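You operate a simulated robot arm through the tools that you are given. There is no shell and no other tool. Be economical: measure what you need, move in short steps, check, and stop when the job is done.

Carry out the task below with a simulated two-armed robot. There is one attempt and no reset: what you move stays moved.

JOB
Clean both nozzles from the red tray and stand them on the pegs.
Fine: one at a time on the cleaner's brush, hands off till its lamp is out; the copper one on the yellow peg, the black one on the green peg.

Only the result counts: the job must be done as asked and must still hold three seconds after the hand-in. Knocking over, shifting, dropping, spilling or breaking anything else fails it.

ROBOT AND FRAMES
Two 7-joint arms with two-finger parallel grippers on one trunk, on a base that drives. Base frame: it is fixed to the floor where the robot stands at the start and does not move with it; the origin is under the middle of the robot, x ahead of it, y to its left, z up. Lengths are in mm, angles in degrees, forces in N, time in s.
The left shoulder is at the start at [50, 161, 1198], the right one opposite. With the tool pointing down near the work surface each hand reaches from about 240 to 680 mm from the robot's upright axis, wherever it stands, measured 20 degrees to its own side. Places, roughly: brush of the nozzle cleaner [600, -400, 1000]; green peg [600, -300, 900]; yellow peg [600, -200, 900]. Payload 3.43 kg a hand.
Tool frame (each hand has its own): the origin (TCP) lies between the finger pads and is the grasp point; the fingertips stand 30 mm ahead of it; z points along the fingers, y is the line along which they close. The gripper opens to 94 mm. The fingers are 28 mm wide and 10 mm thick; the gripper's body (50 by 96 mm) begins 55 mm behind the TCP.
Orientation is that of the tool frame in the base frame, as a unit quaternion [x, y, z, w]. With the fingers straight down and closing along the base's y, the tool's x points along the base's -x, its y along +y and its z along -z.

CONTROLS
- The arms move only by the tool arm_command. It takes "left_targets", "right_targets" or both (then of equal length, played together; a hand with none holds still); each is a list of rows, each a list of 2 entries, a list of its own where there are three numbers: the shift along the base's x, y, z in mm, then the turn, a rotation vector about the base's x, y, z in degrees. In form: [[[dx, dy, dz], [wx, wy, wz]], ...]. A call has 1 to 10 rows; each row shifts and turns the commanded pose from where the row before left it. "left_claw" and "right_claw" are, for a hand that has rows, the gripper command, from -1 (shut) to 1 (fully open), values between in proportion, set as the call begins (left out, the last holds). Each row takes 0.2 s and may step no farther than 50 mm and 8.6 degrees from the row before; otherwise, or with a gripper value out of range, the whole call is refused. A pose out of reach is approached as far as the arm can. The call stops where the force on the tool passes 90 N (or 10 N more than at its start, if that is more) or the arm is blocked; 0.2 s more then pass. The fingers move at their own pace (about 45 mm/s each) and stop on an object; they squeeze with about 43 N. The grip force told is the motor's: it shows also when the fingers shut on nothing. Time passes only in rows, and 0.2 s behind the last, so rows that do not move let the fingers close. It gives the time, the measured TCP pose, the force on the tool (base axes), the opening and the grip force at its end, in the units of the frame above (readings bear some noise), with the torque about the TCP (base axes, N m) and any sound that the robot's microphone picked up.
- Cameras (640 x 400 px; columns grow to the right, rows downward): "scene" is now at [118.8, -38.6, 1373]; the picture's right is [-0.54, -0.84, 0.00], its down [-0.18, 0.12, -0.98] and it looks along [0.82, -0.53, -0.22] (base axes); focal length 214 px, centre (320, 200). "left" rides on the left gripper at [76, -14, -102] in its tool frame; the picture's right is [0.18, 0.98, 0.00], its down [-0.75, 0.14, -0.64] and it looks along [-0.63, 0.12, 0.77] (tool axes); focal length 243 px, centre (320, 200). "right" rides on the right gripper at [76, 14, -103] in its tool frame; the picture's right is [-0.18, 0.98, 0.00], its down [-0.75, -0.14, -0.64] and it looks along [-0.63, -0.12, 0.77] (tool axes); focal length 243 px, centre (320, 200).
- camera(camera): a new picture of that camera. It takes no simulated time.
- raise_lower(by): slides the trunk up (or, below 0, down) by that many mm; the arms and the scene camera ride with it, the base frame stays. It gives what a move gives, with no picture.
- base_move(legs): drives the robot by 1 to 6 legs, each [ahead, left, turn to the left] in mm, mm and degrees, along the robot's own axes; the way and the turn of a leg run together, so that a leg with both is an arc; at most 1500 mm and 180 degrees a leg. The arms and the cameras ride along, it lands a little off, and it stops where it bumps. It gives what a move gives.
- turn_head(pan, tilt): turns the head with the scene camera to pan (to the left, within 80 degrees either way) and tilt (down, from -29 to 69), counted from straight ahead of the robot. It gives what a move gives.
- pixel_to_xyz(camera, pixels): for up to 12 pixels [column, row] of the newest picture of that camera ("zoom" is the newest enlarged one), the place [x, y, z] in the base frame of the surface seen there, good to about 2 mm, but the place of the scene camera against the robot may be out by one fixed shift of up to 18 mm in any direction. It takes no simulated time.
- close_up(camera, box): a new picture of the part [left, top, right, bottom] of that camera's present view, enlarged. It takes no simulated time.
- job_done(): hands the job in; it is judged then, once.

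Go step by step. Measure first, check grasps and placings, and put right what went wrong. The budget is 80 turns and 78 pictures, counting those below and the enlarged ones. Unless the task says otherwise, let go and move clear before handing in, and close with one line.

The tools are called after ">>>" as name(argument=value, ...) on one line, values as JSON. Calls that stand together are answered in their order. arm_command: Moves the arms, as the interface text tells. Its arguments: {"type":"object","properties":{"left_targets":{"type":"array","items":{"type":"array"}},"left_claw":{"type":"number"},"right_targets":{"type":"array","items":{"type":"array"}},"right_claw":{"type":"number"}},"required":[]} The other tools are called the same way: raise_lower (by) slides the trunk up or down; base_move (legs) drives the base; turn_head (pan, tilt) turns the head that bears the scene camera; camera (camera) takes a picture; pixel_to_xyz (camera, pixels) gives the place of the surface under pixels of a picture; close_up (camera, box) takes an enlarged picture of a part of a camera's view; job_done () hands the job in.

At the start:

```text
time_s: 0.0
left_tcp_pos: [347.1, -18.4, 1323.0]
left_tcp_rot: [0.0, 1.0, -0.001, 0.0]
left_contact_force: [-0.3, 1.0, -0.2]
left_torque: [0.01, -0.01, -0.02]
left_opening: 94.2
left_gripper_force: 0.1
right_tcp_pos: [329.2, -441.3, 1290.8]
right_tcp_rot: [0.0, 1.0, -0.001, 0.001]
right_contact_force: [-0.1, -0.7, 0.4]
right_torque: [-0.02, -0.04, 0.03]
right_opening: 94.0
right_gripper_force: 0.1
trunk travel left (down, up): [-225.0, 42.0]
robot x, y, heading: [2.5, -1.8, -0.3]
head pan, tilt: [-32.7, 12.6]
```

scene: 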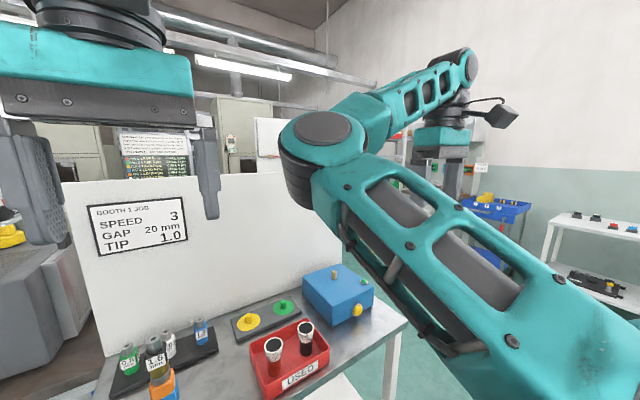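
right: 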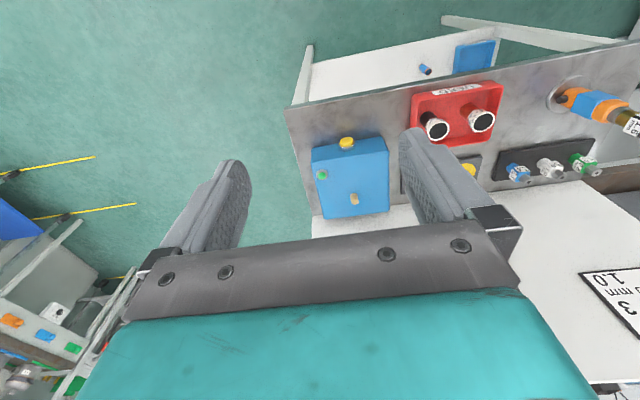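
left: 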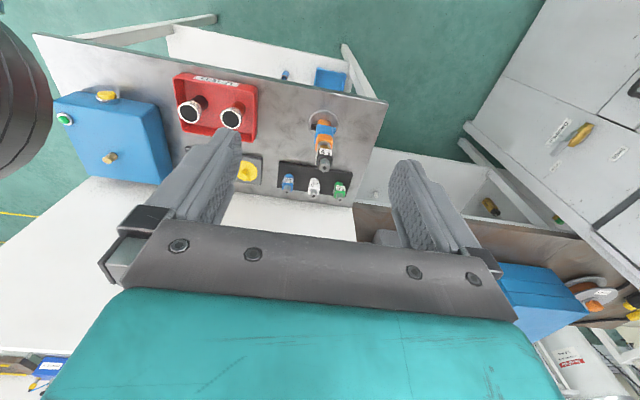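

The start pictures show the red tray with two nozzles (scene about 275,350 and 305,335), the blue cleaner (338,290) and the pegs (250,322 and 285,308). I'll look closer and measure.

>>> close_up(camera="scene", box=[220, 250, 400, 400])

>>> close_up(camera="right", box=[290, 70, 530, 220])

>>> close_up(camera="left", box=[40, 60, 280, 210])

```text
2.67 times, centred on (310, 325) of scene
```

zoom: 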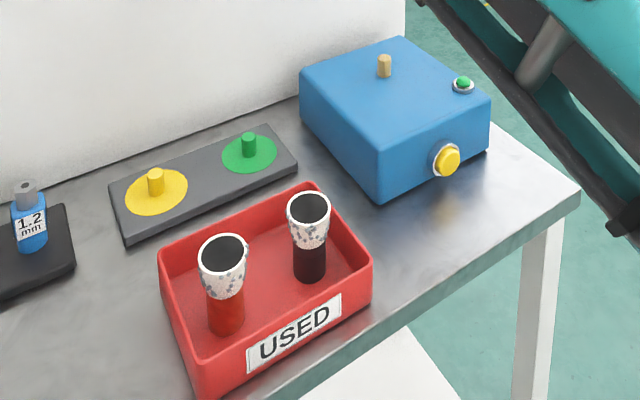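

```text
2.67 times, centred on (410, 145) of right
```

zoom: 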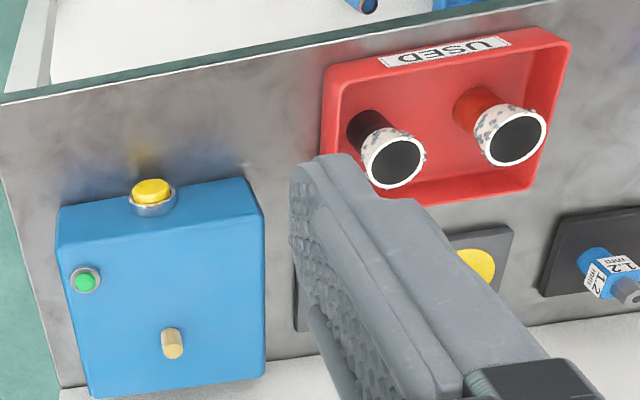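

```text
2.67 times, centred on (160, 135) of left
```

zoom: 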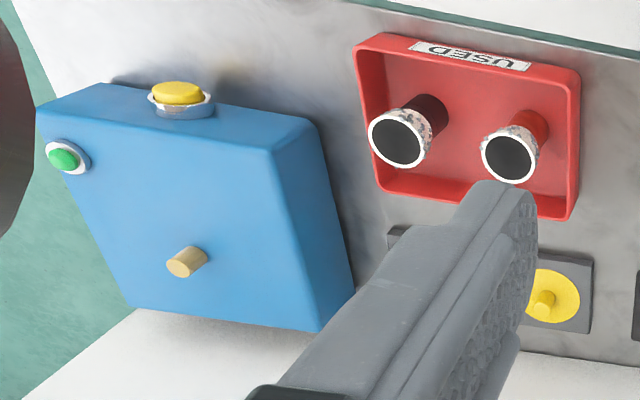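

The close-ups show both nozzles standing with the spattered, open end up, and the cleaner with a yellow button, a green lamp and a brush. I'll measure from the left-hand zoom.

>>> pixel_to_xyz(camera="zoom", pixels=[[395, 116], [398, 167], [372, 143], [428, 143], [398, 143], [507, 134], [508, 183], [483, 158], [535, 160], [508, 160], [440, 105], [545, 125]])

>>> pixel_to_xyz(camera="zoom", pixels=[[182, 268], [196, 250], [65, 157], [180, 92], [280, 150], [45, 90], [125, 305], [325, 325], [541, 300], [555, 320], [440, 175], [460, 215]])

>>> camera(camera="right")

```text
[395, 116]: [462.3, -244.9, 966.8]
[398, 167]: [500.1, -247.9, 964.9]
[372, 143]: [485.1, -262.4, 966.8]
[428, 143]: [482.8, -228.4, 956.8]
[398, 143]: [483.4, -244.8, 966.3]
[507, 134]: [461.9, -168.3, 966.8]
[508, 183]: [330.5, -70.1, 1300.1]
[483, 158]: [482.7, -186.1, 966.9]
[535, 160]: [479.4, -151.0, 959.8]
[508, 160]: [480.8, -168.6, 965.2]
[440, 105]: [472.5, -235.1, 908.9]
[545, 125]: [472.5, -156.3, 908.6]
```

```text
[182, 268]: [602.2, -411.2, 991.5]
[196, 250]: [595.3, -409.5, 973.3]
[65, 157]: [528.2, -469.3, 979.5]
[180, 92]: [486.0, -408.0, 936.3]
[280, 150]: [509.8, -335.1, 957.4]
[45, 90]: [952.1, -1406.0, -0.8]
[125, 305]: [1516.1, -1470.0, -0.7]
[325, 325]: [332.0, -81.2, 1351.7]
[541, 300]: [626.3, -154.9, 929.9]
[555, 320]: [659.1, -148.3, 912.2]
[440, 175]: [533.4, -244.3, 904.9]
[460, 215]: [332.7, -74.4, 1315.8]
```

```text
71 pictures are left
```

right: 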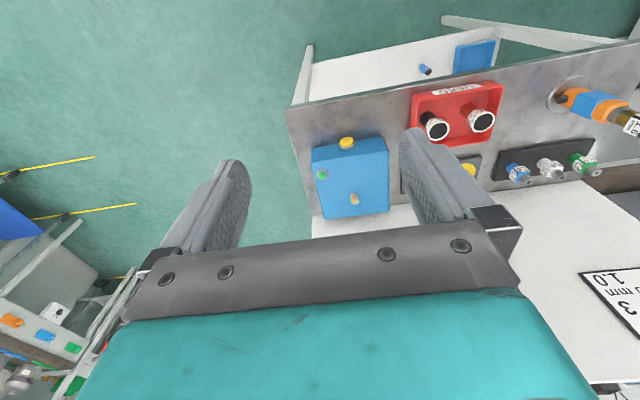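

The bores read at the same height as the rims (z≈966), so the top may be closed. The nozzles stand at about [482,-245] (black) and [481,-168] (copper). Before driving right for reach I'll check that side.

>>> turn_head(pan=-75, tilt=40)

>>> camera(camera="scene")

```text
time_s: 1.1
left_tcp_pos: [346.2, -17.0, 1323.1]
left_tcp_rot: [0.0, 1.0, -0.001, 0.0]
left_contact_force: [0.1, -0.3, -0.4]
left_torque: [-0.01, 0.01, 0.0]
left_opening: 93.9
left_gripper_force: 0.0
right_tcp_pos: [330.7, -439.4, 1291.5]
right_tcp_rot: [0.001, 1.0, -0.001, 0.001]
right_contact_force: [-0.3, 0.0, 0.2]
right_torque: [0.0, 0.0, -0.02]
right_opening: 93.9
right_gripper_force: 0.1
trunk travel left (down, up): [-225.0, 42.0]
robot x, y, heading: [-1.8, -2.0, -0.0]
head pan, tilt: [-75.0, 40.0]
```

```text
70 pictures are left
```

scene: 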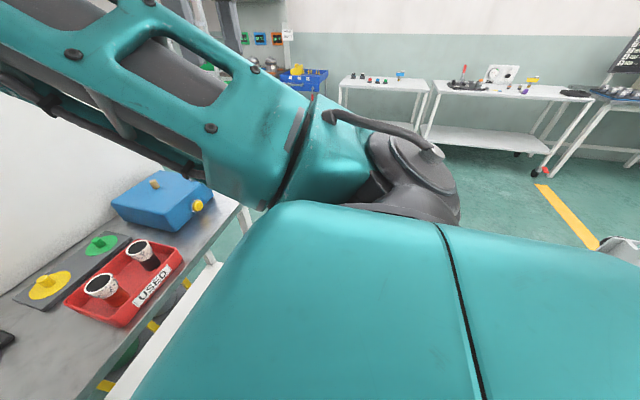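

The floor on the right is clear for a metre or more. I'll drive 170 mm right and aim the head at the bench.

>>> base_move(legs=[[0, -170, 0]])

>>> turn_head(pan=-15, tilt=40)

>>> camera(camera="scene")

>>> camera(camera="left")

```text
time_s: 3.2
left_tcp_pos: [347.0, -181.9, 1322.3]
left_tcp_rot: [0.0, 1.0, -0.001, -0.001]
left_contact_force: [0.4, -0.7, -0.3]
left_torque: [0.01, 0.02, 0.04]
left_opening: 94.1
left_gripper_force: 0.0
right_tcp_pos: [330.0, -603.8, 1292.0]
right_tcp_rot: [-0.001, 1.0, -0.001, 0.0]
right_contact_force: [-1.0, -0.6, -0.6]
right_torque: [0.0, 0.03, -0.01]
right_opening: 93.9
right_gripper_force: 0.0
trunk travel left (down, up): [-225.0, 42.0]
robot x, y, heading: [1.0, -163.5, -0.1]
head pan, tilt: [-75.0, 40.0]
```

```text
time_s: 4.5
left_tcp_pos: [347.0, -182.1, 1323.2]
left_tcp_rot: [0.0, 1.0, 0.0, 0.0]
left_contact_force: [0.0, -0.3, -0.2]
left_torque: [0.0, 0.0, -0.01]
left_opening: 94.0
left_gripper_force: 0.1
right_tcp_pos: [330.3, -603.4, 1291.5]
right_tcp_rot: [0.0, 1.0, -0.001, 0.0]
right_contact_force: [-0.3, 0.5, 0.4]
right_torque: [-0.04, 0.02, 0.01]
right_opening: 93.8
right_gripper_force: 0.0
trunk travel left (down, up): [-225.0, 42.0]
robot x, y, heading: [-3.7, -161.5, 0.1]
head pan, tilt: [-15.0, 40.0]
```

```text
69 pictures are left
```

scene: 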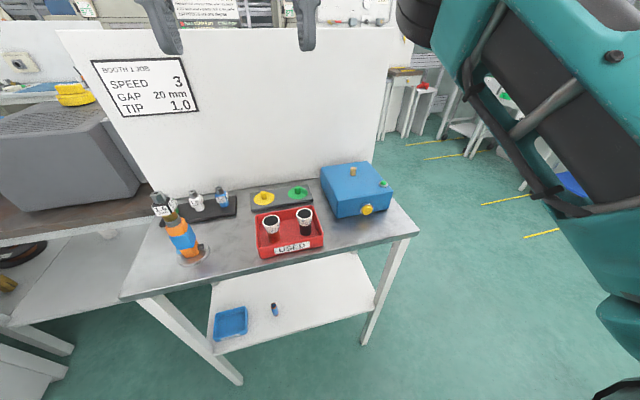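

```text
68 pictures are left
```

left: 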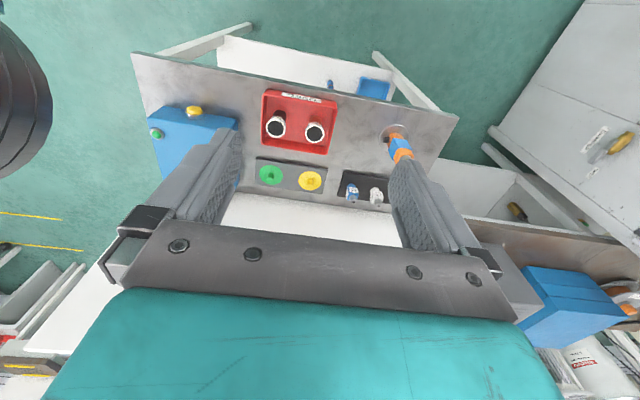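

The left camera now sees both pegs (271,175 and 310,181) and the tray. I'll zoom in for exact places.

>>> close_up(camera="left", box=[230, 80, 358, 200])

>>> pixel_to_xyz(camera="left", pixels=[[300, 215], [250, 210], [340, 230], [245, 240], [300, 240]])

```text
3.33 times, centred on (294, 140) of left
```

zoom: 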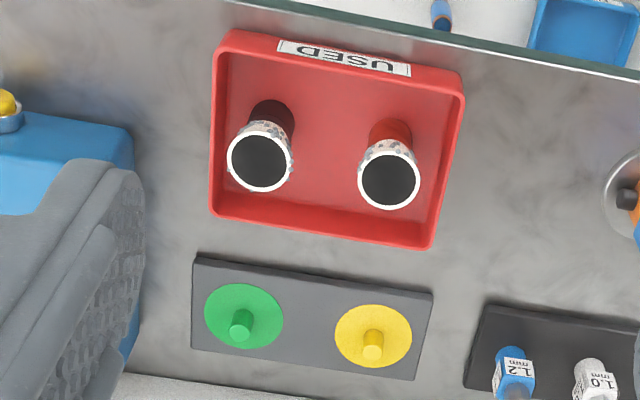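

```text
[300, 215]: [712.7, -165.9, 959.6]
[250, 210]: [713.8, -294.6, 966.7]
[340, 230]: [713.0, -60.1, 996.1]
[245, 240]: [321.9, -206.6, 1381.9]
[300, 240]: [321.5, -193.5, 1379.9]
```

>>> pixel_to_xyz(camera="zoom", pixels=[[239, 334], [232, 334], [248, 334], [372, 352], [364, 352], [381, 352], [372, 338], [300, 310], [390, 180], [259, 162], [340, 130], [340, 235]])

>>> pixel_to_xyz(camera="zoom", pixels=[[215, 140], [460, 110], [345, 195], [350, 37], [250, 215], [272, 110], [390, 128], [228, 162], [292, 170], [259, 190], [260, 133], [100, 240]])

```text
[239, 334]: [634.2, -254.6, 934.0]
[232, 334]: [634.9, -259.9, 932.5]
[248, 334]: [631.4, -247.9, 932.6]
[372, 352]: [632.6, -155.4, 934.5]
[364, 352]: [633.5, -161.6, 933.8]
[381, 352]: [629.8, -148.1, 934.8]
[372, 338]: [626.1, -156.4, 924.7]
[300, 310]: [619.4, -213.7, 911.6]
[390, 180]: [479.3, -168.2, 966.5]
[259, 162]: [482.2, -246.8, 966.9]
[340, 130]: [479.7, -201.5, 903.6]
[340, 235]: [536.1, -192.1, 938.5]
```

```text
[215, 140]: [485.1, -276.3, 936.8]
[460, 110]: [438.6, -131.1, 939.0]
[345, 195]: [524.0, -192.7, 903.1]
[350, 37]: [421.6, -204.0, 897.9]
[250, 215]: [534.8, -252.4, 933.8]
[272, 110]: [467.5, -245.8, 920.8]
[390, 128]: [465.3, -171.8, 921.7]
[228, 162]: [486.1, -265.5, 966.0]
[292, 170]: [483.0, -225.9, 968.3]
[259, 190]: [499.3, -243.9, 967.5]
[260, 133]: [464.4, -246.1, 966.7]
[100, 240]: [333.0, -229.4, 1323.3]
```

Pegs: green [631,-254], yellow [631,-155], tops at 934; tray rim 938, floor 903; nozzles about 36 mm at the rim and 63 mm tall. I'll move the left hand aside and bring the right hand above the black nozzle.

>>> arm_command(left_targets=[[[0, 40, 0], [0, 0, 0]], [[0, 40, 0], [0, 0, 0]], [[0, 40, 0], [0, 0, 0]], [[0, 40, 0], [0, 0, 0]], [[0, 40, 0], [0, 0, 0]], [[0, 0, 0], [0, 0, 0]]])

>>> arm_command(right_targets=[[[15.2, 35.8, -14], [0, 0, 0]], [[15.2, 35.8, -14], [0, 0, 0]], [[15.2, 35.8, -14], [0, 0, 0]], [[15.2, 35.8, -14], [0, 0, 0]], [[15.2, 35.8, -14], [0, 0, 0]], [[15.2, 35.8, -14], [0, 0, 0]], [[15.2, 35.8, -14], [0, 0, 0]], [[15.2, 35.8, -14], [0, 0, 0]], [[15.2, 35.8, -14], [0, 0, 0]], [[15.2, 35.8, -14], [0, 0, 0]]], right_claw=0.28)

>>> camera(camera="right")

```text
time_s: 5.9
left_tcp_pos: [346.9, 17.9, 1323.0]
left_tcp_rot: [0.0, 1.0, 0.0, 0.0]
left_contact_force: [0.7, -0.2, 0.3]
left_torque: [0.0, 0.0, -0.02]
left_opening: 93.8
left_gripper_force: 0.0
right_tcp_pos: [330.8, -604.4, 1290.7]
right_tcp_rot: [0.0, 1.0, -0.001, 0.0]
right_contact_force: [0.3, 0.6, 0.4]
right_torque: [0.02, -0.03, -0.01]
right_opening: 93.8
right_gripper_force: 0.0
trunk travel left (down, up): [-225.0, 42.0]
robot x, y, heading: [2.7, -164.8, -0.0]
head pan, tilt: [-15.0, 40.0]
```

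```text
time_s: 8.1
left_tcp_pos: [347.4, 19.2, 1322.8]
left_tcp_rot: [-0.001, 1.0, 0.001, 0.001]
left_contact_force: [0.5, -0.3, 0.4]
left_torque: [0.02, 0.01, 0.01]
left_opening: 94.1
left_gripper_force: 0.1
right_tcp_pos: [395.2, -538.4, 1238.8]
right_tcp_rot: [0.001, 1.0, -0.001, 0.0]
right_contact_force: [0.3, 1.2, 0.1]
right_torque: [0.0, 0.0, 0.0]
right_opening: 60.2
right_gripper_force: 0.0
right hand out of reach, approached as far as the arm can: row 2, 3, 4, 5, 6, 7, 8, 9, 10
trunk travel left (down, up): [-225.0, 42.0]
robot x, y, heading: [-0.0, -161.6, 0.1]
head pan, tilt: [-15.0, 40.0]
```

```text
66 pictures are left
```

right: 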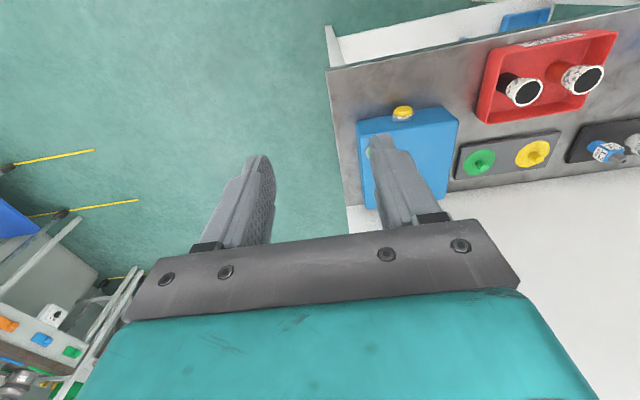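

The right hand stopped at [395,-538,1239], short of target. I'll pass some idle rows to see whether it is still converging.

>>> arm_command(right_targets=[[[0, 0, 0], [0, 0, 0]], [[0, 0, 0], [0, 0, 0]], [[0, 0, 0], [0, 0, 0]]])

```text
time_s: 8.9
left_tcp_pos: [346.4, 17.7, 1323.7]
left_tcp_rot: [0.0, 1.0, 0.0, 0.0]
left_contact_force: [0.8, 0.0, -0.1]
left_torque: [0.0, 0.03, -0.01]
left_opening: 94.1
left_gripper_force: 0.0
right_tcp_pos: [395.1, -539.3, 1237.7]
right_tcp_rot: [0.0, 1.0, -0.001, 0.0]
right_contact_force: [0.2, -1.4, -0.1]
right_torque: [0.01, 0.03, -0.03]
right_opening: 60.2
right_gripper_force: 0.0
trunk travel left (down, up): [-225.0, 42.0]
robot x, y, heading: [1.8, -164.7, -0.1]
head pan, tilt: [-15.0, 40.0]
```

The commanded pose is where it stopped, so I'll try smaller steps straight to the left and down.

>>> arm_command(right_targets=[[[0, 20, -10], [0, 0, 0]], [[0, 20, -10], [0, 0, 0]], [[0, 20, -10], [0, 0, 0]], [[0, 20, -10], [0, 0, 0]], [[0, 20, -10], [0, 0, 0]]])

```text
time_s: 10.1
left_tcp_pos: [346.3, 16.9, 1323.0]
left_tcp_rot: [0.0, 1.0, 0.001, 0.0]
left_contact_force: [0.5, -0.1, 0.0]
left_torque: [0.03, -0.04, -0.04]
left_opening: 94.1
left_gripper_force: 0.0
right_tcp_pos: [411.6, -536.4, 1219.6]
right_tcp_rot: [0.0, 1.0, -0.001, 0.0]
right_contact_force: [0.0, 0.3, -0.7]
right_torque: [-0.02, 0.01, -0.01]
right_opening: 60.1
right_gripper_force: 0.0
right hand out of reach, approached as far as the arm can: row 1, 2, 3, 4, 5
trunk travel left (down, up): [-225.0, 42.0]
robot x, y, heading: [1.4, -163.9, -0.2]
head pan, tilt: [-15.0, 40.0]
```

It slides without going left, as though at a joint limit while held high. I'll go down toward the bench height first, where the reach is stated good.

>>> arm_command(right_targets=[[[0, 0, -30], [0, 0, 0]], [[0, 0, -30], [0, 0, 0]], [[0, 0, -30], [0, 0, 0]], [[0, 0, -30], [0, 0, 0]], [[0, 20, 0], [0, 0, 0]], [[0, 20, 0], [0, 0, 0]], [[0, 20, 0], [0, 0, 0]]])

>>> camera(camera="scene")

```text
time_s: 11.7
left_tcp_pos: [346.9, 18.0, 1322.8]
left_tcp_rot: [0.0, 1.0, 0.0, 0.0]
left_contact_force: [0.3, -0.7, 0.1]
left_torque: [-0.03, -0.05, 0.0]
left_opening: 94.0
left_gripper_force: 0.1
right_tcp_pos: [423.2, -536.6, 1097.5]
right_tcp_rot: [0.0, 1.0, -0.001, 0.0]
right_contact_force: [-0.1, -0.5, 0.7]
right_torque: [0.01, 0.0, 0.03]
right_opening: 60.4
right_gripper_force: 0.0
right hand out of reach, approached as far as the arm can: row 2, 5, 6, 7
trunk travel left (down, up): [-225.0, 42.0]
robot x, y, heading: [-2.4, -165.8, -0.1]
head pan, tilt: [-15.0, 40.0]
```

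```text
65 pictures are left
```

scene: 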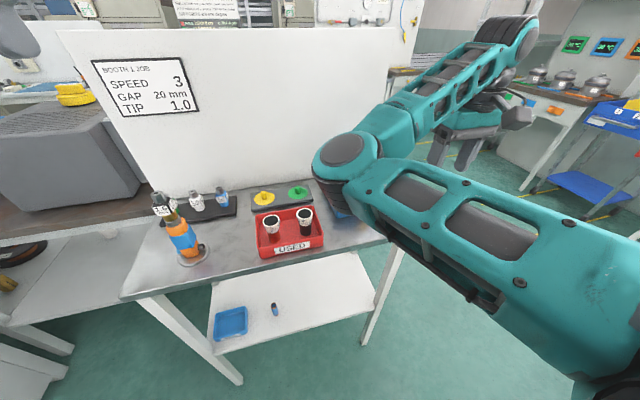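

The picture shows the right elbow is folded inward over the bench (345,160), which explains the block. The left arm may serve better, so I'll raise the right hand again and look at the left arm.

>>> arm_command(right_targets=[[[0, -10, 40], [0, 0, 0]], [[0, -10, 40], [0, 0, 0]], [[-15, -10, 40], [0, 0, 0]], [[-20, -10, 40], [0, 0, 0]], [[-20, -10, 30], [0, 0, 0]]])

>>> turn_head(pan=35, tilt=30)

>>> camera(camera="scene")

```text
time_s: 12.9
left_tcp_pos: [347.0, 18.7, 1322.6]
left_tcp_rot: [0.0, 1.0, 0.0, 0.0]
left_contact_force: [0.1, 0.3, 0.1]
left_torque: [-0.02, -0.01, 0.02]
left_opening: 94.1
left_gripper_force: 0.1
right_tcp_pos: [370.2, -585.3, 1285.6]
right_tcp_rot: [0.0, 1.0, -0.001, 0.0]
right_contact_force: [-0.4, -0.1, 0.7]
right_torque: [0.03, -0.02, 0.02]
right_opening: 60.4
right_gripper_force: 0.0
trunk travel left (down, up): [-225.0, 42.0]
robot x, y, heading: [-1.5, -163.2, -0.2]
head pan, tilt: [-15.0, 40.0]
```

```text
time_s: 14.1
left_tcp_pos: [346.9, 17.7, 1322.5]
left_tcp_rot: [-0.001, 1.0, 0.0, 0.0]
left_contact_force: [0.1, 0.4, 0.0]
left_torque: [-0.02, 0.02, -0.01]
left_opening: 94.1
left_gripper_force: 0.1
right_tcp_pos: [370.6, -586.9, 1285.1]
right_tcp_rot: [0.0, 1.0, -0.001, 0.0]
right_contact_force: [1.0, 0.2, 0.3]
right_torque: [-0.02, 0.0, -0.01]
right_opening: 60.3
right_gripper_force: 0.0
trunk travel left (down, up): [-225.0, 42.0]
robot x, y, heading: [-0.8, -164.9, 0.1]
head pan, tilt: [35.0, 30.0]
```

```text
64 pictures are left
```

scene: 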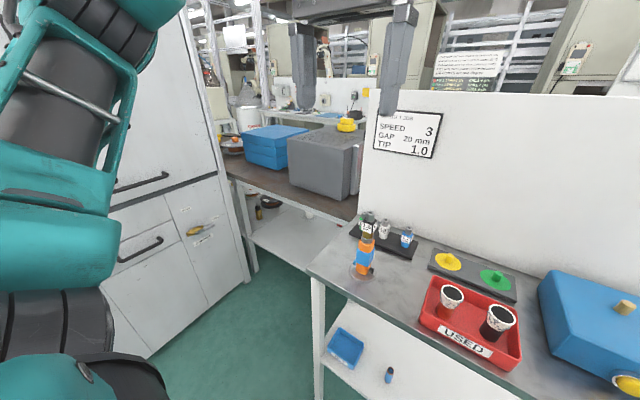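

The left arm's elbow is outside, so I'll work with the left hand. First I'll swing the right arm out to the right and back to clear the way, then see where its elbow lies.

>>> arm_command(right_targets=[[[-18, -25, 0], [0, 0, 0]], [[-18, -25, 0], [0, 0, 0]], [[-18, -25, 0], [0, 0, 0]], [[-18, -25, 0], [0, 0, 0]], [[-18, -25, 0], [0, 0, 0]], [[-18, -25, 0], [0, 0, 0]], [[-18, -25, 0], [0, 0, 0]], [[-18, -25, 0], [0, 0, 0]]])

>>> turn_head(pan=-30, tilt=30)

>>> camera(camera="scene")

```text
time_s: 15.8
left_tcp_pos: [346.3, 18.6, 1323.7]
left_tcp_rot: [0.0, 1.0, 0.0, 0.0]
left_contact_force: [0.3, -0.5, -1.2]
left_torque: [0.0, 0.05, -0.04]
left_opening: 93.9
left_gripper_force: 0.1
right_tcp_pos: [223.6, -788.7, 1287.2]
right_tcp_rot: [0.0, 1.0, 0.0, -0.001]
right_contact_force: [0.1, -1.3, -0.5]
right_torque: [0.02, -0.04, 0.05]
right_opening: 60.1
right_gripper_force: 0.1
trunk travel left (down, up): [-225.0, 42.0]
robot x, y, heading: [1.9, -165.1, -0.0]
head pan, tilt: [35.0, 30.0]
```

```text
time_s: 17.2
left_tcp_pos: [346.5, 17.6, 1323.1]
left_tcp_rot: [0.0, 1.0, 0.0, 0.0]
left_contact_force: [0.0, -0.4, -1.0]
left_torque: [-0.02, 0.02, 0.0]
left_opening: 94.0
left_gripper_force: 0.1
right_tcp_pos: [224.4, -787.9, 1288.9]
right_tcp_rot: [0.0, 1.0, -0.001, 0.0]
right_contact_force: [-0.9, 0.9, 0.4]
right_torque: [0.0, 0.01, 0.03]
right_opening: 60.3
right_gripper_force: 0.2
trunk travel left (down, up): [-225.0, 42.0]
robot x, y, heading: [-0.4, -167.7, -0.1]
head pan, tilt: [-30.0, 30.0]
```

```text
63 pictures are left
```

scene: 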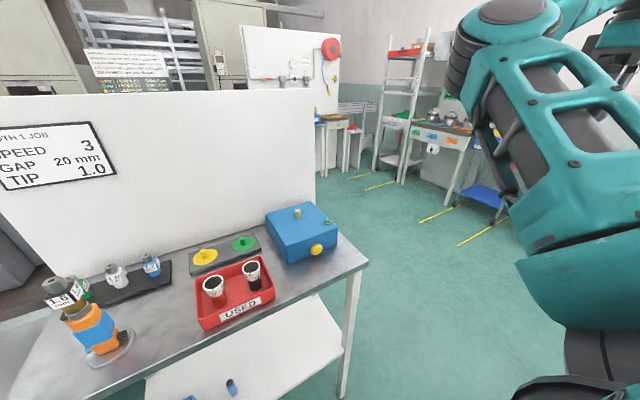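

The right arm is now well clear on the right and the bench is in view. I'll drive 200 mm right so the left hand covers tray, cleaner and pegs.

>>> base_move(legs=[[0, -200, 0]])

>>> arm_command(left_targets=[[[17, -8, -25], [0, 0, 0]], [[17, -8, -25], [0, 0, 0]], [[17, -8, -25], [0, 0, 0]], [[17, -8, -25], [0, 0, 0]], [[17, -8, -25], [0, 0, 0]], [[17, -8, -25], [0, 0, 0]], [[17, -8, -25], [0, 0, 0]], [[17, -8, -25], [0, 0, 0]]], left_claw=0.28)

>>> camera(camera="left")

```text
time_s: 19.6
left_tcp_pos: [347.6, -181.8, 1323.1]
left_tcp_rot: [0.001, 1.0, 0.0, -0.001]
left_contact_force: [0.3, 0.6, 0.2]
left_torque: [0.06, 0.03, -0.02]
left_opening: 93.8
left_gripper_force: 0.1
right_tcp_pos: [221.7, -987.2, 1287.9]
right_tcp_rot: [0.001, 1.0, -0.002, 0.0]
right_contact_force: [0.0, 0.0, 0.6]
right_torque: [0.0, -0.01, 0.0]
right_opening: 60.0
right_gripper_force: 0.0
trunk travel left (down, up): [-225.0, 42.0]
robot x, y, heading: [0.5, -366.6, -0.1]
head pan, tilt: [-30.0, 30.0]
```

```text
time_s: 21.4
left_tcp_pos: [483.3, -246.0, 1122.1]
left_tcp_rot: [0.001, 1.0, 0.0, 0.0]
left_contact_force: [0.1, 0.3, -0.6]
left_torque: [-0.04, -0.02, 0.02]
left_opening: 60.3
left_gripper_force: 0.0
right_tcp_pos: [223.0, -987.5, 1288.3]
right_tcp_rot: [0.001, 1.0, -0.001, 0.0]
right_contact_force: [-0.6, 0.1, 0.4]
right_torque: [0.04, 0.0, -0.03]
right_opening: 60.1
right_gripper_force: 0.0
trunk travel left (down, up): [-225.0, 42.0]
robot x, y, heading: [0.3, -364.0, 0.1]
head pan, tilt: [-30.0, 30.0]
```

```text
62 pictures are left
```

left: 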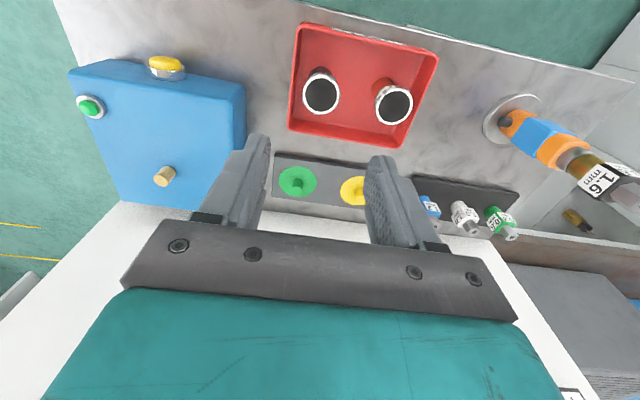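

The left hand is above the black nozzle and moves freely. I'll measure rims and brush from this nearer view.

>>> close_up(camera="left", box=[285, 20, 445, 120])

>>> pixel_to_xyz(camera="left", pixels=[[304, 92], [339, 92], [321, 72], [321, 114], [377, 105], [413, 105], [395, 86], [395, 124], [160, 180], [168, 172], [320, 92], [395, 105]])

>>> close_up(camera="left", box=[60, 50, 220, 200])

```text
4.00 times, centred on (365, 70) of left
```

zoom: 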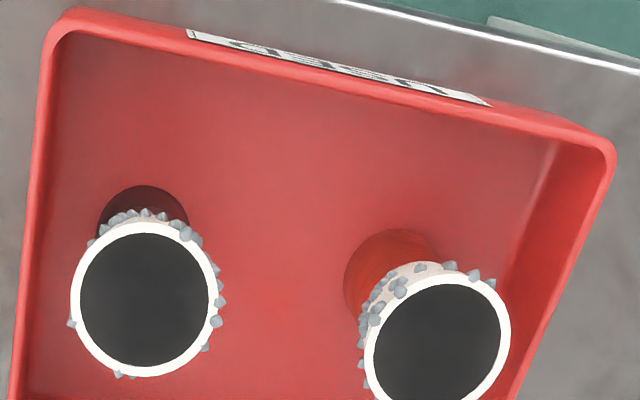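

```text
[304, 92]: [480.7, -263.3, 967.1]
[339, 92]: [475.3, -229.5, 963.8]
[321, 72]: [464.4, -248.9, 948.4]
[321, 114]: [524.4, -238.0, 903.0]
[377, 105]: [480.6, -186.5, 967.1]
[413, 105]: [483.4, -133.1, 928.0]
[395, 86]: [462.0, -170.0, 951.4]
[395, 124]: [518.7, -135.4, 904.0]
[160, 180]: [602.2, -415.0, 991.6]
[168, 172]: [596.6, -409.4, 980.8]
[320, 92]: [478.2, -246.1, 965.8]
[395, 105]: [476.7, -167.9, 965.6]
```

```text
2.67 times, centred on (140, 125) of left
```

zoom: 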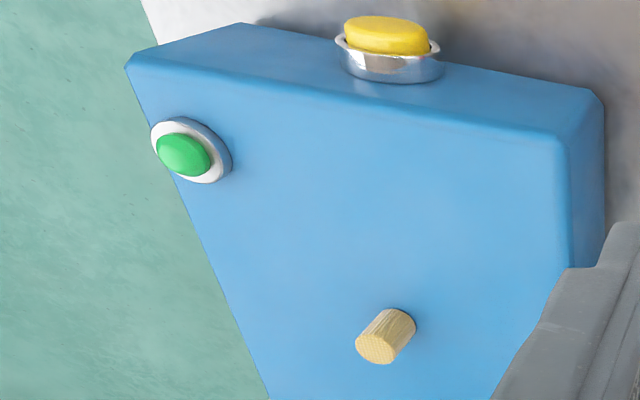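

The brush shows clearly in the zoom (top centre ≈ 383,345). I'll measure it and the lamp.

>>> pixel_to_xyz(camera="zoom", pixels=[[375, 350], [362, 350], [392, 350], [375, 342], [375, 358], [388, 328], [400, 315], [184, 155], [385, 35], [420, 300], [300, 300], [415, 340]])

```text
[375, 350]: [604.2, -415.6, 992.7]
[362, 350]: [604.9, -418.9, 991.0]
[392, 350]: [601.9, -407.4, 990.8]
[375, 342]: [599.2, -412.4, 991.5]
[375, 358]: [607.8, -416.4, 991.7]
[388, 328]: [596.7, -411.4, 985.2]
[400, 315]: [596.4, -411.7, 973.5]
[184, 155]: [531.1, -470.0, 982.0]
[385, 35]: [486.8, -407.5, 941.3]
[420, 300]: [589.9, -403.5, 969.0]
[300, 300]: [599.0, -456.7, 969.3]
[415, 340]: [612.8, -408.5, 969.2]
```

Brush: centre ≈[603,-413], top 992, base 969. The tray's right wall (y≈-278) is too near for fingers closing along y, so I'll turn the left gripper 90° to close along x.

>>> arm_command(left_targets=[[[0, 0, 0], [0, 0, -8.5]], [[0, 0, 0], [0, 0, -8.5]], [[0, 0, 0], [0, 0, -8.5]], [[0, 0, 0], [0, 0, -8.5]], [[0, 0, 0], [0, 0, -8.5]], [[0, 0, 0], [0, 0, -8.5]], [[0, 0, 0], [0, 0, -8.5]], [[0, 0, 0], [0, 0, -8.5]], [[0, 0, 0], [0, 0, -8.5]], [[0, 0, 0], [0, 0, -8.5]]])

>>> arm_command(left_targets=[[[0, 0, -25], [0, 0, -5]], [[0, 0, -25], [0, 0, 0]], [[0, 0, -20], [0, 0, 0]], [[0, 0, 0], [0, 0, 0]]], left_claw=0.5)

>>> camera(camera="left")

```text
time_s: 23.6
left_tcp_pos: [482.9, -247.2, 1121.7]
left_tcp_rot: [0.677, 0.736, 0.0, 0.0]
left_contact_force: [0.1, -0.3, 0.6]
left_torque: [0.0, 0.01, 0.03]
left_opening: 60.2
left_gripper_force: 0.1
right_tcp_pos: [222.8, -987.8, 1287.8]
right_tcp_rot: [0.001, 1.0, -0.001, 0.0]
right_contact_force: [-0.1, 0.0, -0.1]
right_torque: [-0.01, 0.0, -0.03]
right_opening: 60.5
right_gripper_force: 0.0
trunk travel left (down, up): [-225.0, 42.0]
robot x, y, heading: [-3.1, -364.9, -0.2]
head pan, tilt: [-30.0, 30.0]
```

```text
time_s: 24.6
left_tcp_pos: [482.5, -247.8, 1054.6]
left_tcp_rot: [0.708, 0.706, 0.001, 0.0]
left_contact_force: [-0.1, 0.6, -0.8]
left_torque: [0.01, -0.03, 0.02]
left_opening: 70.6
left_gripper_force: 0.2
right_tcp_pos: [223.8, -986.7, 1288.7]
right_tcp_rot: [0.001, 1.0, -0.001, 0.001]
right_contact_force: [-0.3, 0.1, -1.2]
right_torque: [-0.02, -0.02, 0.01]
right_opening: 60.3
right_gripper_force: 0.0
trunk travel left (down, up): [-225.0, 42.0]
robot x, y, heading: [2.1, -366.2, 0.2]
head pan, tilt: [-30.0, 30.0]
```

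```text
59 pictures are left
```

left: 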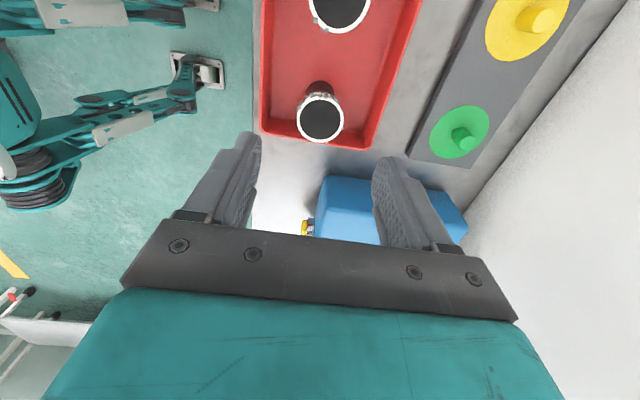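

The rotated hand is aligned over the black nozzle. I'll lower to z≈946 and check before closing.

>>> arm_command(left_targets=[[[0, 0.5, -30], [0, 0, 0]], [[0, 0.5, -30], [0, 0, 0]], [[0, 0, -25], [0, 0, 0]], [[0, 0, -15], [0, 0, 0]], [[0, 0, -8], [0, 0, 0]], [[0, 0, 0], [0, 0, 0]]])

>>> camera(camera="left")

```text
time_s: 26.0
left_tcp_pos: [483.0, -244.6, 945.0]
left_tcp_rot: [0.708, 0.707, -0.001, 0.0]
left_contact_force: [0.3, 1.0, -0.1]
left_torque: [-0.01, -0.03, -0.01]
left_opening: 70.4
left_gripper_force: 0.0
right_tcp_pos: [222.4, -986.9, 1288.1]
right_tcp_rot: [0.0, 1.0, -0.001, 0.0]
right_contact_force: [-0.6, -0.7, 0.5]
right_torque: [-0.02, 0.02, -0.01]
right_opening: 60.1
right_gripper_force: 0.1
trunk travel left (down, up): [-225.0, 42.0]
robot x, y, heading: [1.4, -363.6, -0.2]
head pan, tilt: [-30.0, 30.0]
```

```text
58 pictures are left
```

left: 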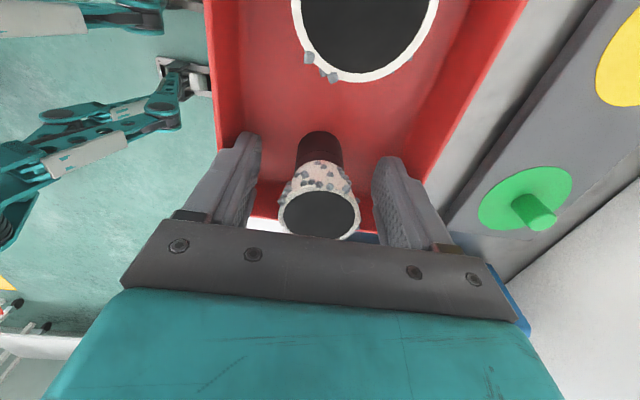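

The nozzle sits between the fingers (320,200). Closing and watching the grip.

>>> arm_command(left_targets=[[[0, 0, 0], [0, 0, 0]], [[0, 0, 0], [0, 0, 0]], [[0, 0, 0], [0, 0, 0]], [[0, 0, 0], [0, 0, 0]], [[0, 0, 0], [0, 0, 0]], [[0, 0, 0], [0, 0, 0]]], left_claw=-1)

>>> camera(camera="left")

```text
time_s: 27.4
left_tcp_pos: [482.8, -245.3, 945.4]
left_tcp_rot: [0.708, 0.707, 0.0, 0.0]
left_contact_force: [0.8, 0.0, -0.4]
left_torque: [-0.01, -0.02, 0.0]
left_opening: 27.8
left_gripper_force: 43.5
right_tcp_pos: [223.4, -987.6, 1288.8]
right_tcp_rot: [0.001, 1.0, -0.001, 0.001]
right_contact_force: [0.5, 0.6, -0.3]
right_torque: [-0.01, -0.01, -0.03]
right_opening: 60.4
right_gripper_force: 0.0
trunk travel left (down, up): [-225.0, 42.0]
robot x, y, heading: [1.6, -362.5, 0.1]
head pan, tilt: [-30.0, 30.0]
```

```text
57 pictures are left
```

left: 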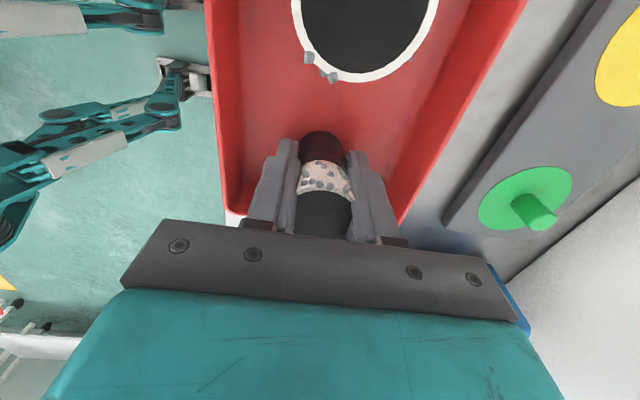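

A firm grip at 27.8 mm on the body. I'll lift and carry it above the brush, then look.

>>> arm_command(left_targets=[[[0, 0, 20], [0, 0, 0]], [[0, 0, 30], [0, 0, 0]], [[0, 0, 40], [0, 0, 0]], [[0, 0, 40], [0, 0, 0]], [[24, -33.5, 0], [0, 0, 0]], [[24, -33.5, 0], [0, 0, 0]], [[24, -33.5, 0], [0, 0, 0]], [[24, -33.5, 0], [0, 0, 0]], [[24, -33.5, 0], [0, 0, 0]], [[0, 0, 0], [0, 0, 0]]])

>>> camera(camera="left")

>>> camera(camera="scene")

```text
time_s: 29.6
left_tcp_pos: [584.6, -398.3, 1076.9]
left_tcp_rot: [0.707, 0.707, 0.001, 0.001]
left_contact_force: [0.4, 0.3, -0.8]
left_torque: [0.0, -0.02, 0.0]
left_opening: 27.9
left_gripper_force: 43.4
left hand out of reach, approached as far as the arm can: row 9
right_tcp_pos: [223.8, -989.0, 1288.3]
right_tcp_rot: [0.0, 1.0, -0.002, 0.0]
right_contact_force: [-0.4, -0.2, 0.2]
right_torque: [0.02, 0.0, 0.0]
right_opening: 60.4
right_gripper_force: 0.2
trunk travel left (down, up): [-225.0, 42.0]
robot x, y, heading: [0.2, -361.5, 0.2]
head pan, tilt: [-30.0, 30.0]
```

```text
56 pictures are left
```

left: 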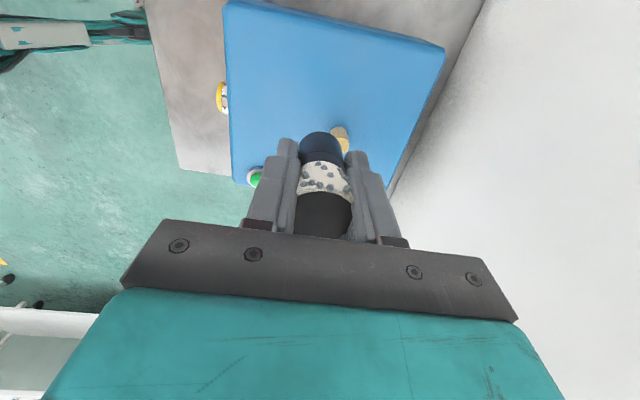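

```text
55 pictures are left
```

scene: 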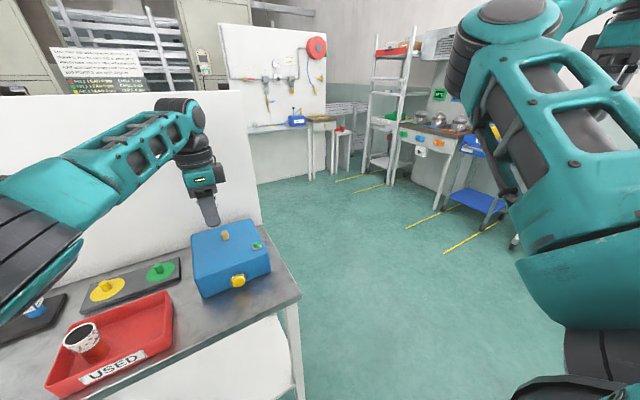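

The hand reached its limit 18 mm short of the brush. With the nozzle well above everything (bottom z≈1035), I'll drive 40 ahead and 60 right to gain reach.

>>> base_move(legs=[[40, -60, 0]])

```text
time_s: 30.8
left_tcp_pos: [623.4, -459.0, 1076.6]
left_tcp_rot: [0.708, 0.706, 0.0, 0.0]
left_contact_force: [-0.5, -0.4, -1.1]
left_torque: [0.03, 0.02, 0.01]
left_opening: 27.8
left_gripper_force: 43.1
right_tcp_pos: [261.7, -1047.8, 1287.5]
right_tcp_rot: [0.001, 1.0, -0.002, -0.001]
right_contact_force: [0.2, 0.2, 0.2]
right_torque: [0.01, 0.01, 0.01]
right_opening: 59.9
right_gripper_force: 0.0
trunk travel left (down, up): [-225.0, 42.0]
robot x, y, heading: [40.2, -423.6, 0.1]
head pan, tilt: [-30.0, 30.0]
```

Now I'll shift to just above the brush, [603,-413], and look at the alignment.

>>> arm_command(left_targets=[[[-10, 23, 0], [0, 0, 0]], [[-10.4, 23, 0], [0, 0, 0]], [[0, 0, -15], [0, 0, 0]], [[0, 0, -15], [0, 0, 0]], [[0, 0, 0], [0, 0, 0]]])

>>> turn_head(pan=0, tilt=42)

>>> close_up(camera="left", box=[240, 80, 400, 240])

>>> camera(camera="scene")

```text
time_s: 32.0
left_tcp_pos: [602.4, -411.7, 1044.8]
left_tcp_rot: [0.708, 0.706, 0.001, -0.001]
left_contact_force: [0.6, 0.7, -0.8]
left_torque: [0.0, 0.0, 0.0]
left_opening: 28.0
left_gripper_force: 43.5
right_tcp_pos: [260.3, -1046.2, 1288.5]
right_tcp_rot: [0.0, 1.0, -0.001, 0.001]
right_contact_force: [-0.2, 0.2, 0.5]
right_torque: [0.05, 0.0, 0.03]
right_opening: 59.9
right_gripper_force: 0.2
trunk travel left (down, up): [-225.0, 42.0]
robot x, y, heading: [40.5, -418.9, -0.3]
head pan, tilt: [-30.0, 30.0]
```

```text
time_s: 32.9
left_tcp_pos: [602.8, -411.3, 1044.8]
left_tcp_rot: [0.708, 0.706, 0.0, 0.0]
left_contact_force: [-0.2, -0.2, -0.5]
left_torque: [-0.01, 0.03, -0.02]
left_opening: 28.0
left_gripper_force: 42.5
right_tcp_pos: [262.4, -1046.2, 1288.7]
right_tcp_rot: [0.001, 1.0, -0.001, -0.001]
right_contact_force: [0.0, -0.4, -0.3]
right_torque: [0.0, 0.06, -0.01]
right_opening: 60.2
right_gripper_force: 0.0
trunk travel left (down, up): [-225.0, 42.0]
robot x, y, heading: [41.3, -422.3, -0.2]
head pan, tilt: [0.0, 42.0]
```

```text
2.50 times, centred on (320, 160) of left
```

zoom: 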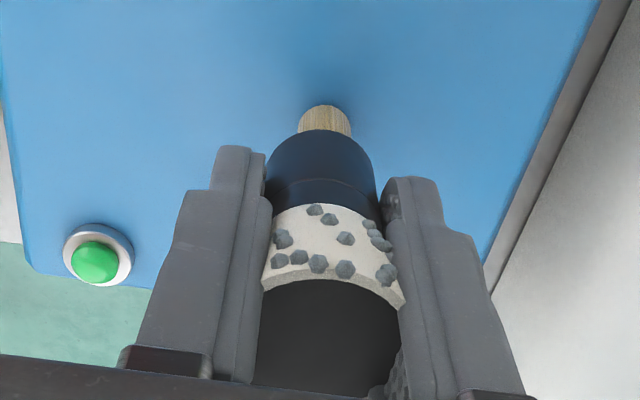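

```text
53 pictures are left
```

scene: 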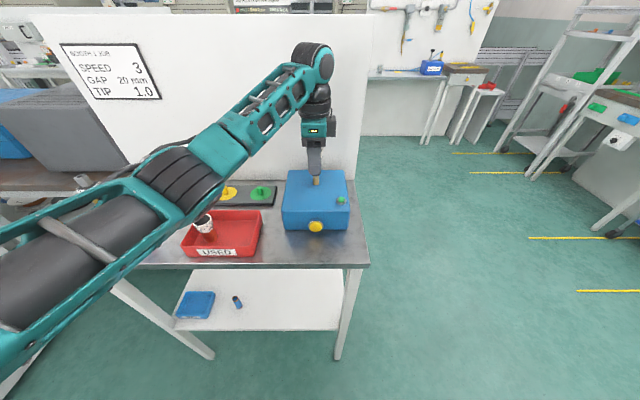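

The brush lies straight below the nozzle (zoom 324,118). I'll verify its coordinates and scene view.

>>> pixel_to_xyz(camera="zoom", pixels=[[300, 125], [325, 120], [350, 125], [325, 108], [325, 150], [325, 200], [320, 300]])

>>> close_up(camera="scene", box=[270, 130, 370, 230])

```text
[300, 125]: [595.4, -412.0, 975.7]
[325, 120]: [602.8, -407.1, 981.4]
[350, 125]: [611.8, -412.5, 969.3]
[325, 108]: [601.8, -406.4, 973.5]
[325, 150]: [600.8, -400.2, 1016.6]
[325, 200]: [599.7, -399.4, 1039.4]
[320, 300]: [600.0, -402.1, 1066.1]
```

```text
4.00 times, centred on (320, 180) of scene
```

zoom: 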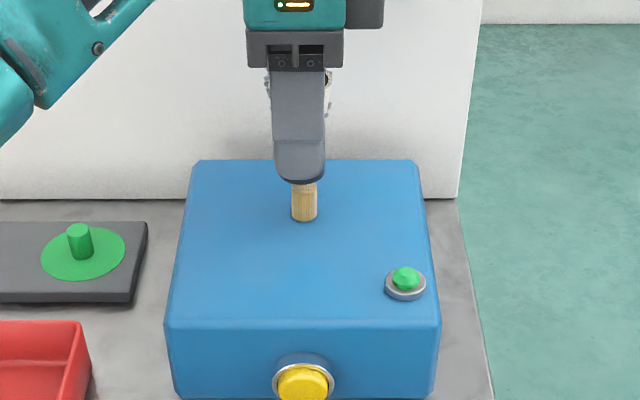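

Brush centre [602.5,-413] and nozzle centre ≈[602,-413] agree. I'll descend gently and watch the force.

>>> arm_command(left_targets=[[[0, 0, -4], [0, 0, 0]], [[0, 0, -4], [0, 0, 0]], [[0, 0, -3], [0, 0, 0]], [[0, 0, -2], [0, 0, 0]], [[0, 0, -2], [0, 0, 0]]])

```text
time_s: 34.1
left_tcp_pos: [602.9, -412.4, 1032.3]
left_tcp_rot: [0.708, 0.706, 0.0, 0.001]
left_contact_force: [1.5, 1.3, 5.8]
left_torque: [-0.03, -0.11, 0.0]
left_opening: 27.9
left_gripper_force: 42.9
right_tcp_pos: [262.0, -1046.3, 1289.7]
right_tcp_rot: [0.001, 1.0, -0.001, 0.0]
right_contact_force: [-0.6, -0.1, -0.6]
right_torque: [0.0, -0.02, 0.0]
right_opening: 60.0
right_gripper_force: 0.0
trunk travel left (down, up): [-225.0, 42.0]
robot x, y, heading: [40.4, -423.5, 0.0]
head pan, tilt: [0.0, 42.0]
```

A small upward force (5.8 N) shows first contact near the brush top. I'll go 3 mm more.

>>> arm_command(left_targets=[[[0, 0, -1.5], [0, 0, 0]], [[0, 0, -1.5], [0, 0, 0]]])

>>> close_up(camera="left", box=[240, 80, 400, 240])

```text
time_s: 34.7
left_tcp_pos: [602.4, -413.2, 1033.3]
left_tcp_rot: [0.708, 0.707, 0.002, 0.003]
left_contact_force: [6.1, 2.6, 25.0]
left_torque: [-0.11, -0.44, 0.05]
left_opening: 28.0
left_gripper_force: 42.9
right_tcp_pos: [259.5, -1046.1, 1289.9]
right_tcp_rot: [0.001, 1.0, -0.001, 0.001]
right_contact_force: [-0.8, 0.4, 0.7]
right_torque: [0.03, 0.01, 0.0]
right_opening: 60.3
right_gripper_force: 0.1
trunk travel left (down, up): [-225.0, 42.0]
robot x, y, heading: [40.9, -419.3, -0.2]
head pan, tilt: [0.0, 42.0]
```

```text
2.50 times, centred on (320, 160) of left
```

zoom: 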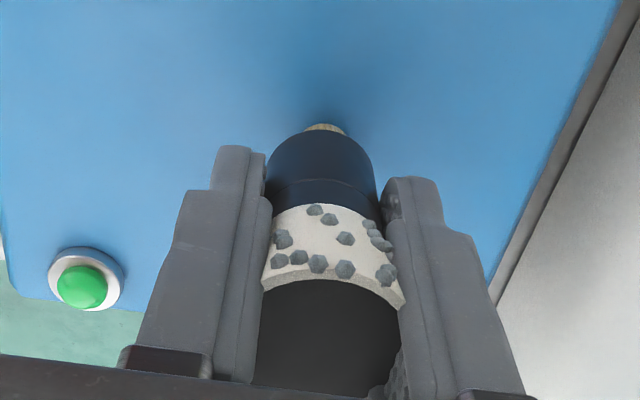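

The nozzle is blocked at 25 N with the brush edge still showing, so the lower end may have no bore or the alignment is off. I'll lift off and tip the nozzle so the head camera can see its lower end.

>>> arm_command(left_targets=[[[0, 0, 30], [0, 0, 0]], [[0, 0, 40], [0, 0, 0]], [[-15, 10, 40], [0, 0, 0]], [[-20, 10, 40], [0, 0, 0]], [[-20, 10, 30], [-8, 0, 0]], [[-20, 10, 20], [-8, 0, 0]], [[-20, 10, 0], [-8, 0, 0]], [[-20, 10, 0], [-8, 0, 0]], [[-10, 10, 0], [-8, 0, 0]], [[0, 0, 0], [-8, 0, 0]]])

>>> arm_command(left_targets=[[[0, 0, 0], [-8, 0, 0]], [[0, 0, 0], [-8, 0, 0]], [[0, 0, 0], [-8, 0, 0]], [[0, 0, 0], [-8, 0, 0]], [[0, 0, 0], [-8, 0, 0]]])

>>> turn_head(pan=10, tilt=20)

>>> camera(camera="scene")

```text
time_s: 36.9
left_tcp_pos: [478.3, -341.4, 1228.5]
left_tcp_rot: [0.645, 0.646, -0.288, 0.289]
left_contact_force: [0.2, -0.2, -1.0]
left_torque: [0.06, 0.02, 0.02]
left_opening: 28.0
left_gripper_force: 43.2
right_tcp_pos: [261.7, -1047.1, 1288.3]
right_tcp_rot: [0.001, 1.0, -0.001, 0.0]
right_contact_force: [0.2, 0.5, 0.7]
right_torque: [-0.02, 0.01, 0.03]
right_opening: 60.2
right_gripper_force: 0.0
trunk travel left (down, up): [-225.0, 42.0]
robot x, y, heading: [38.2, -420.0, -0.1]
head pan, tilt: [0.0, 42.0]
```

```text
time_s: 38.1
left_tcp_pos: [477.9, -341.6, 1229.0]
left_tcp_rot: [0.508, 0.508, -0.491, 0.493]
left_contact_force: [0.4, 0.0, -0.5]
left_torque: [0.03, -0.01, -0.02]
left_opening: 28.0
left_gripper_force: 42.7
right_tcp_pos: [262.9, -1046.2, 1288.3]
right_tcp_rot: [0.001, 1.0, -0.001, 0.0]
right_contact_force: [0.1, 0.0, -0.1]
right_torque: [-0.03, 0.0, -0.02]
right_opening: 60.1
right_gripper_force: 0.2
trunk travel left (down, up): [-225.0, 42.0]
robot x, y, heading: [40.9, -424.2, -0.1]
head pan, tilt: [0.0, 42.0]
```

```text
time_s: 39.0
left_tcp_pos: [476.9, -340.8, 1228.7]
left_tcp_rot: [0.51, 0.509, -0.49, 0.49]
left_contact_force: [-0.3, 0.0, -1.0]
left_torque: [0.02, -0.02, 0.0]
left_opening: 27.9
left_gripper_force: 42.8
right_tcp_pos: [261.5, -1047.5, 1288.5]
right_tcp_rot: [0.002, 1.0, -0.001, -0.001]
right_contact_force: [-0.2, -0.3, 0.7]
right_torque: [-0.03, 0.0, 0.0]
right_opening: 60.3
right_gripper_force: 0.0
trunk travel left (down, up): [-225.0, 42.0]
robot x, y, heading: [42.1, -421.6, -0.1]
head pan, tilt: [10.0, 20.0]
```

```text
50 pictures are left
```

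scene: 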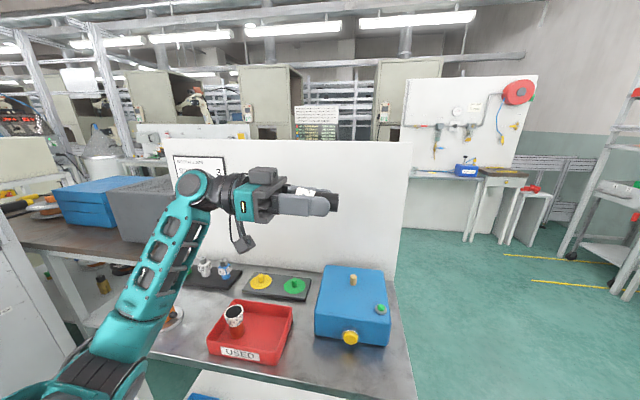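

The nozzle now points right; its end is seen edge-on (335,200). I'll yaw the hand 48° toward the camera and zoom.

>>> arm_command(left_targets=[[[0, 0, 0], [0, 0, -8]], [[0, 0, 0], [0, 0, -8]], [[0, 0, 0], [0, 0, -8]], [[0, 0, 0], [0, 0, -8]], [[0, 0, 0], [0, 0, -8]], [[0, 0, 0], [0, 0, -8]]])

>>> close_up(camera="scene", box=[220, 140, 380, 260])

```text
time_s: 40.4
left_tcp_pos: [478.8, -339.7, 1227.9]
left_tcp_rot: [0.673, 0.256, -0.649, 0.248]
left_contact_force: [0.6, -0.5, -1.2]
left_torque: [0.0, 0.0, 0.02]
left_opening: 28.2
left_gripper_force: 43.6
right_tcp_pos: [261.1, -1046.9, 1289.2]
right_tcp_rot: [0.001, 1.0, -0.001, 0.0]
right_contact_force: [0.5, 1.1, 0.6]
right_torque: [0.0, -0.02, -0.03]
right_opening: 60.2
right_gripper_force: 0.0
trunk travel left (down, up): [-225.0, 42.0]
robot x, y, heading: [39.4, -424.8, 0.4]
head pan, tilt: [10.0, 20.0]
```

```text
3.33 times, centred on (300, 200) of scene
```

zoom: 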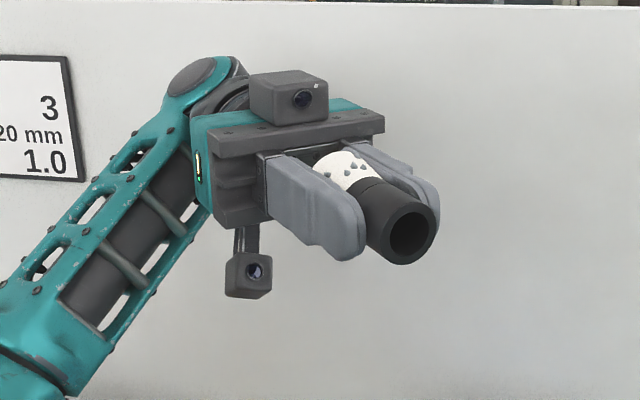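

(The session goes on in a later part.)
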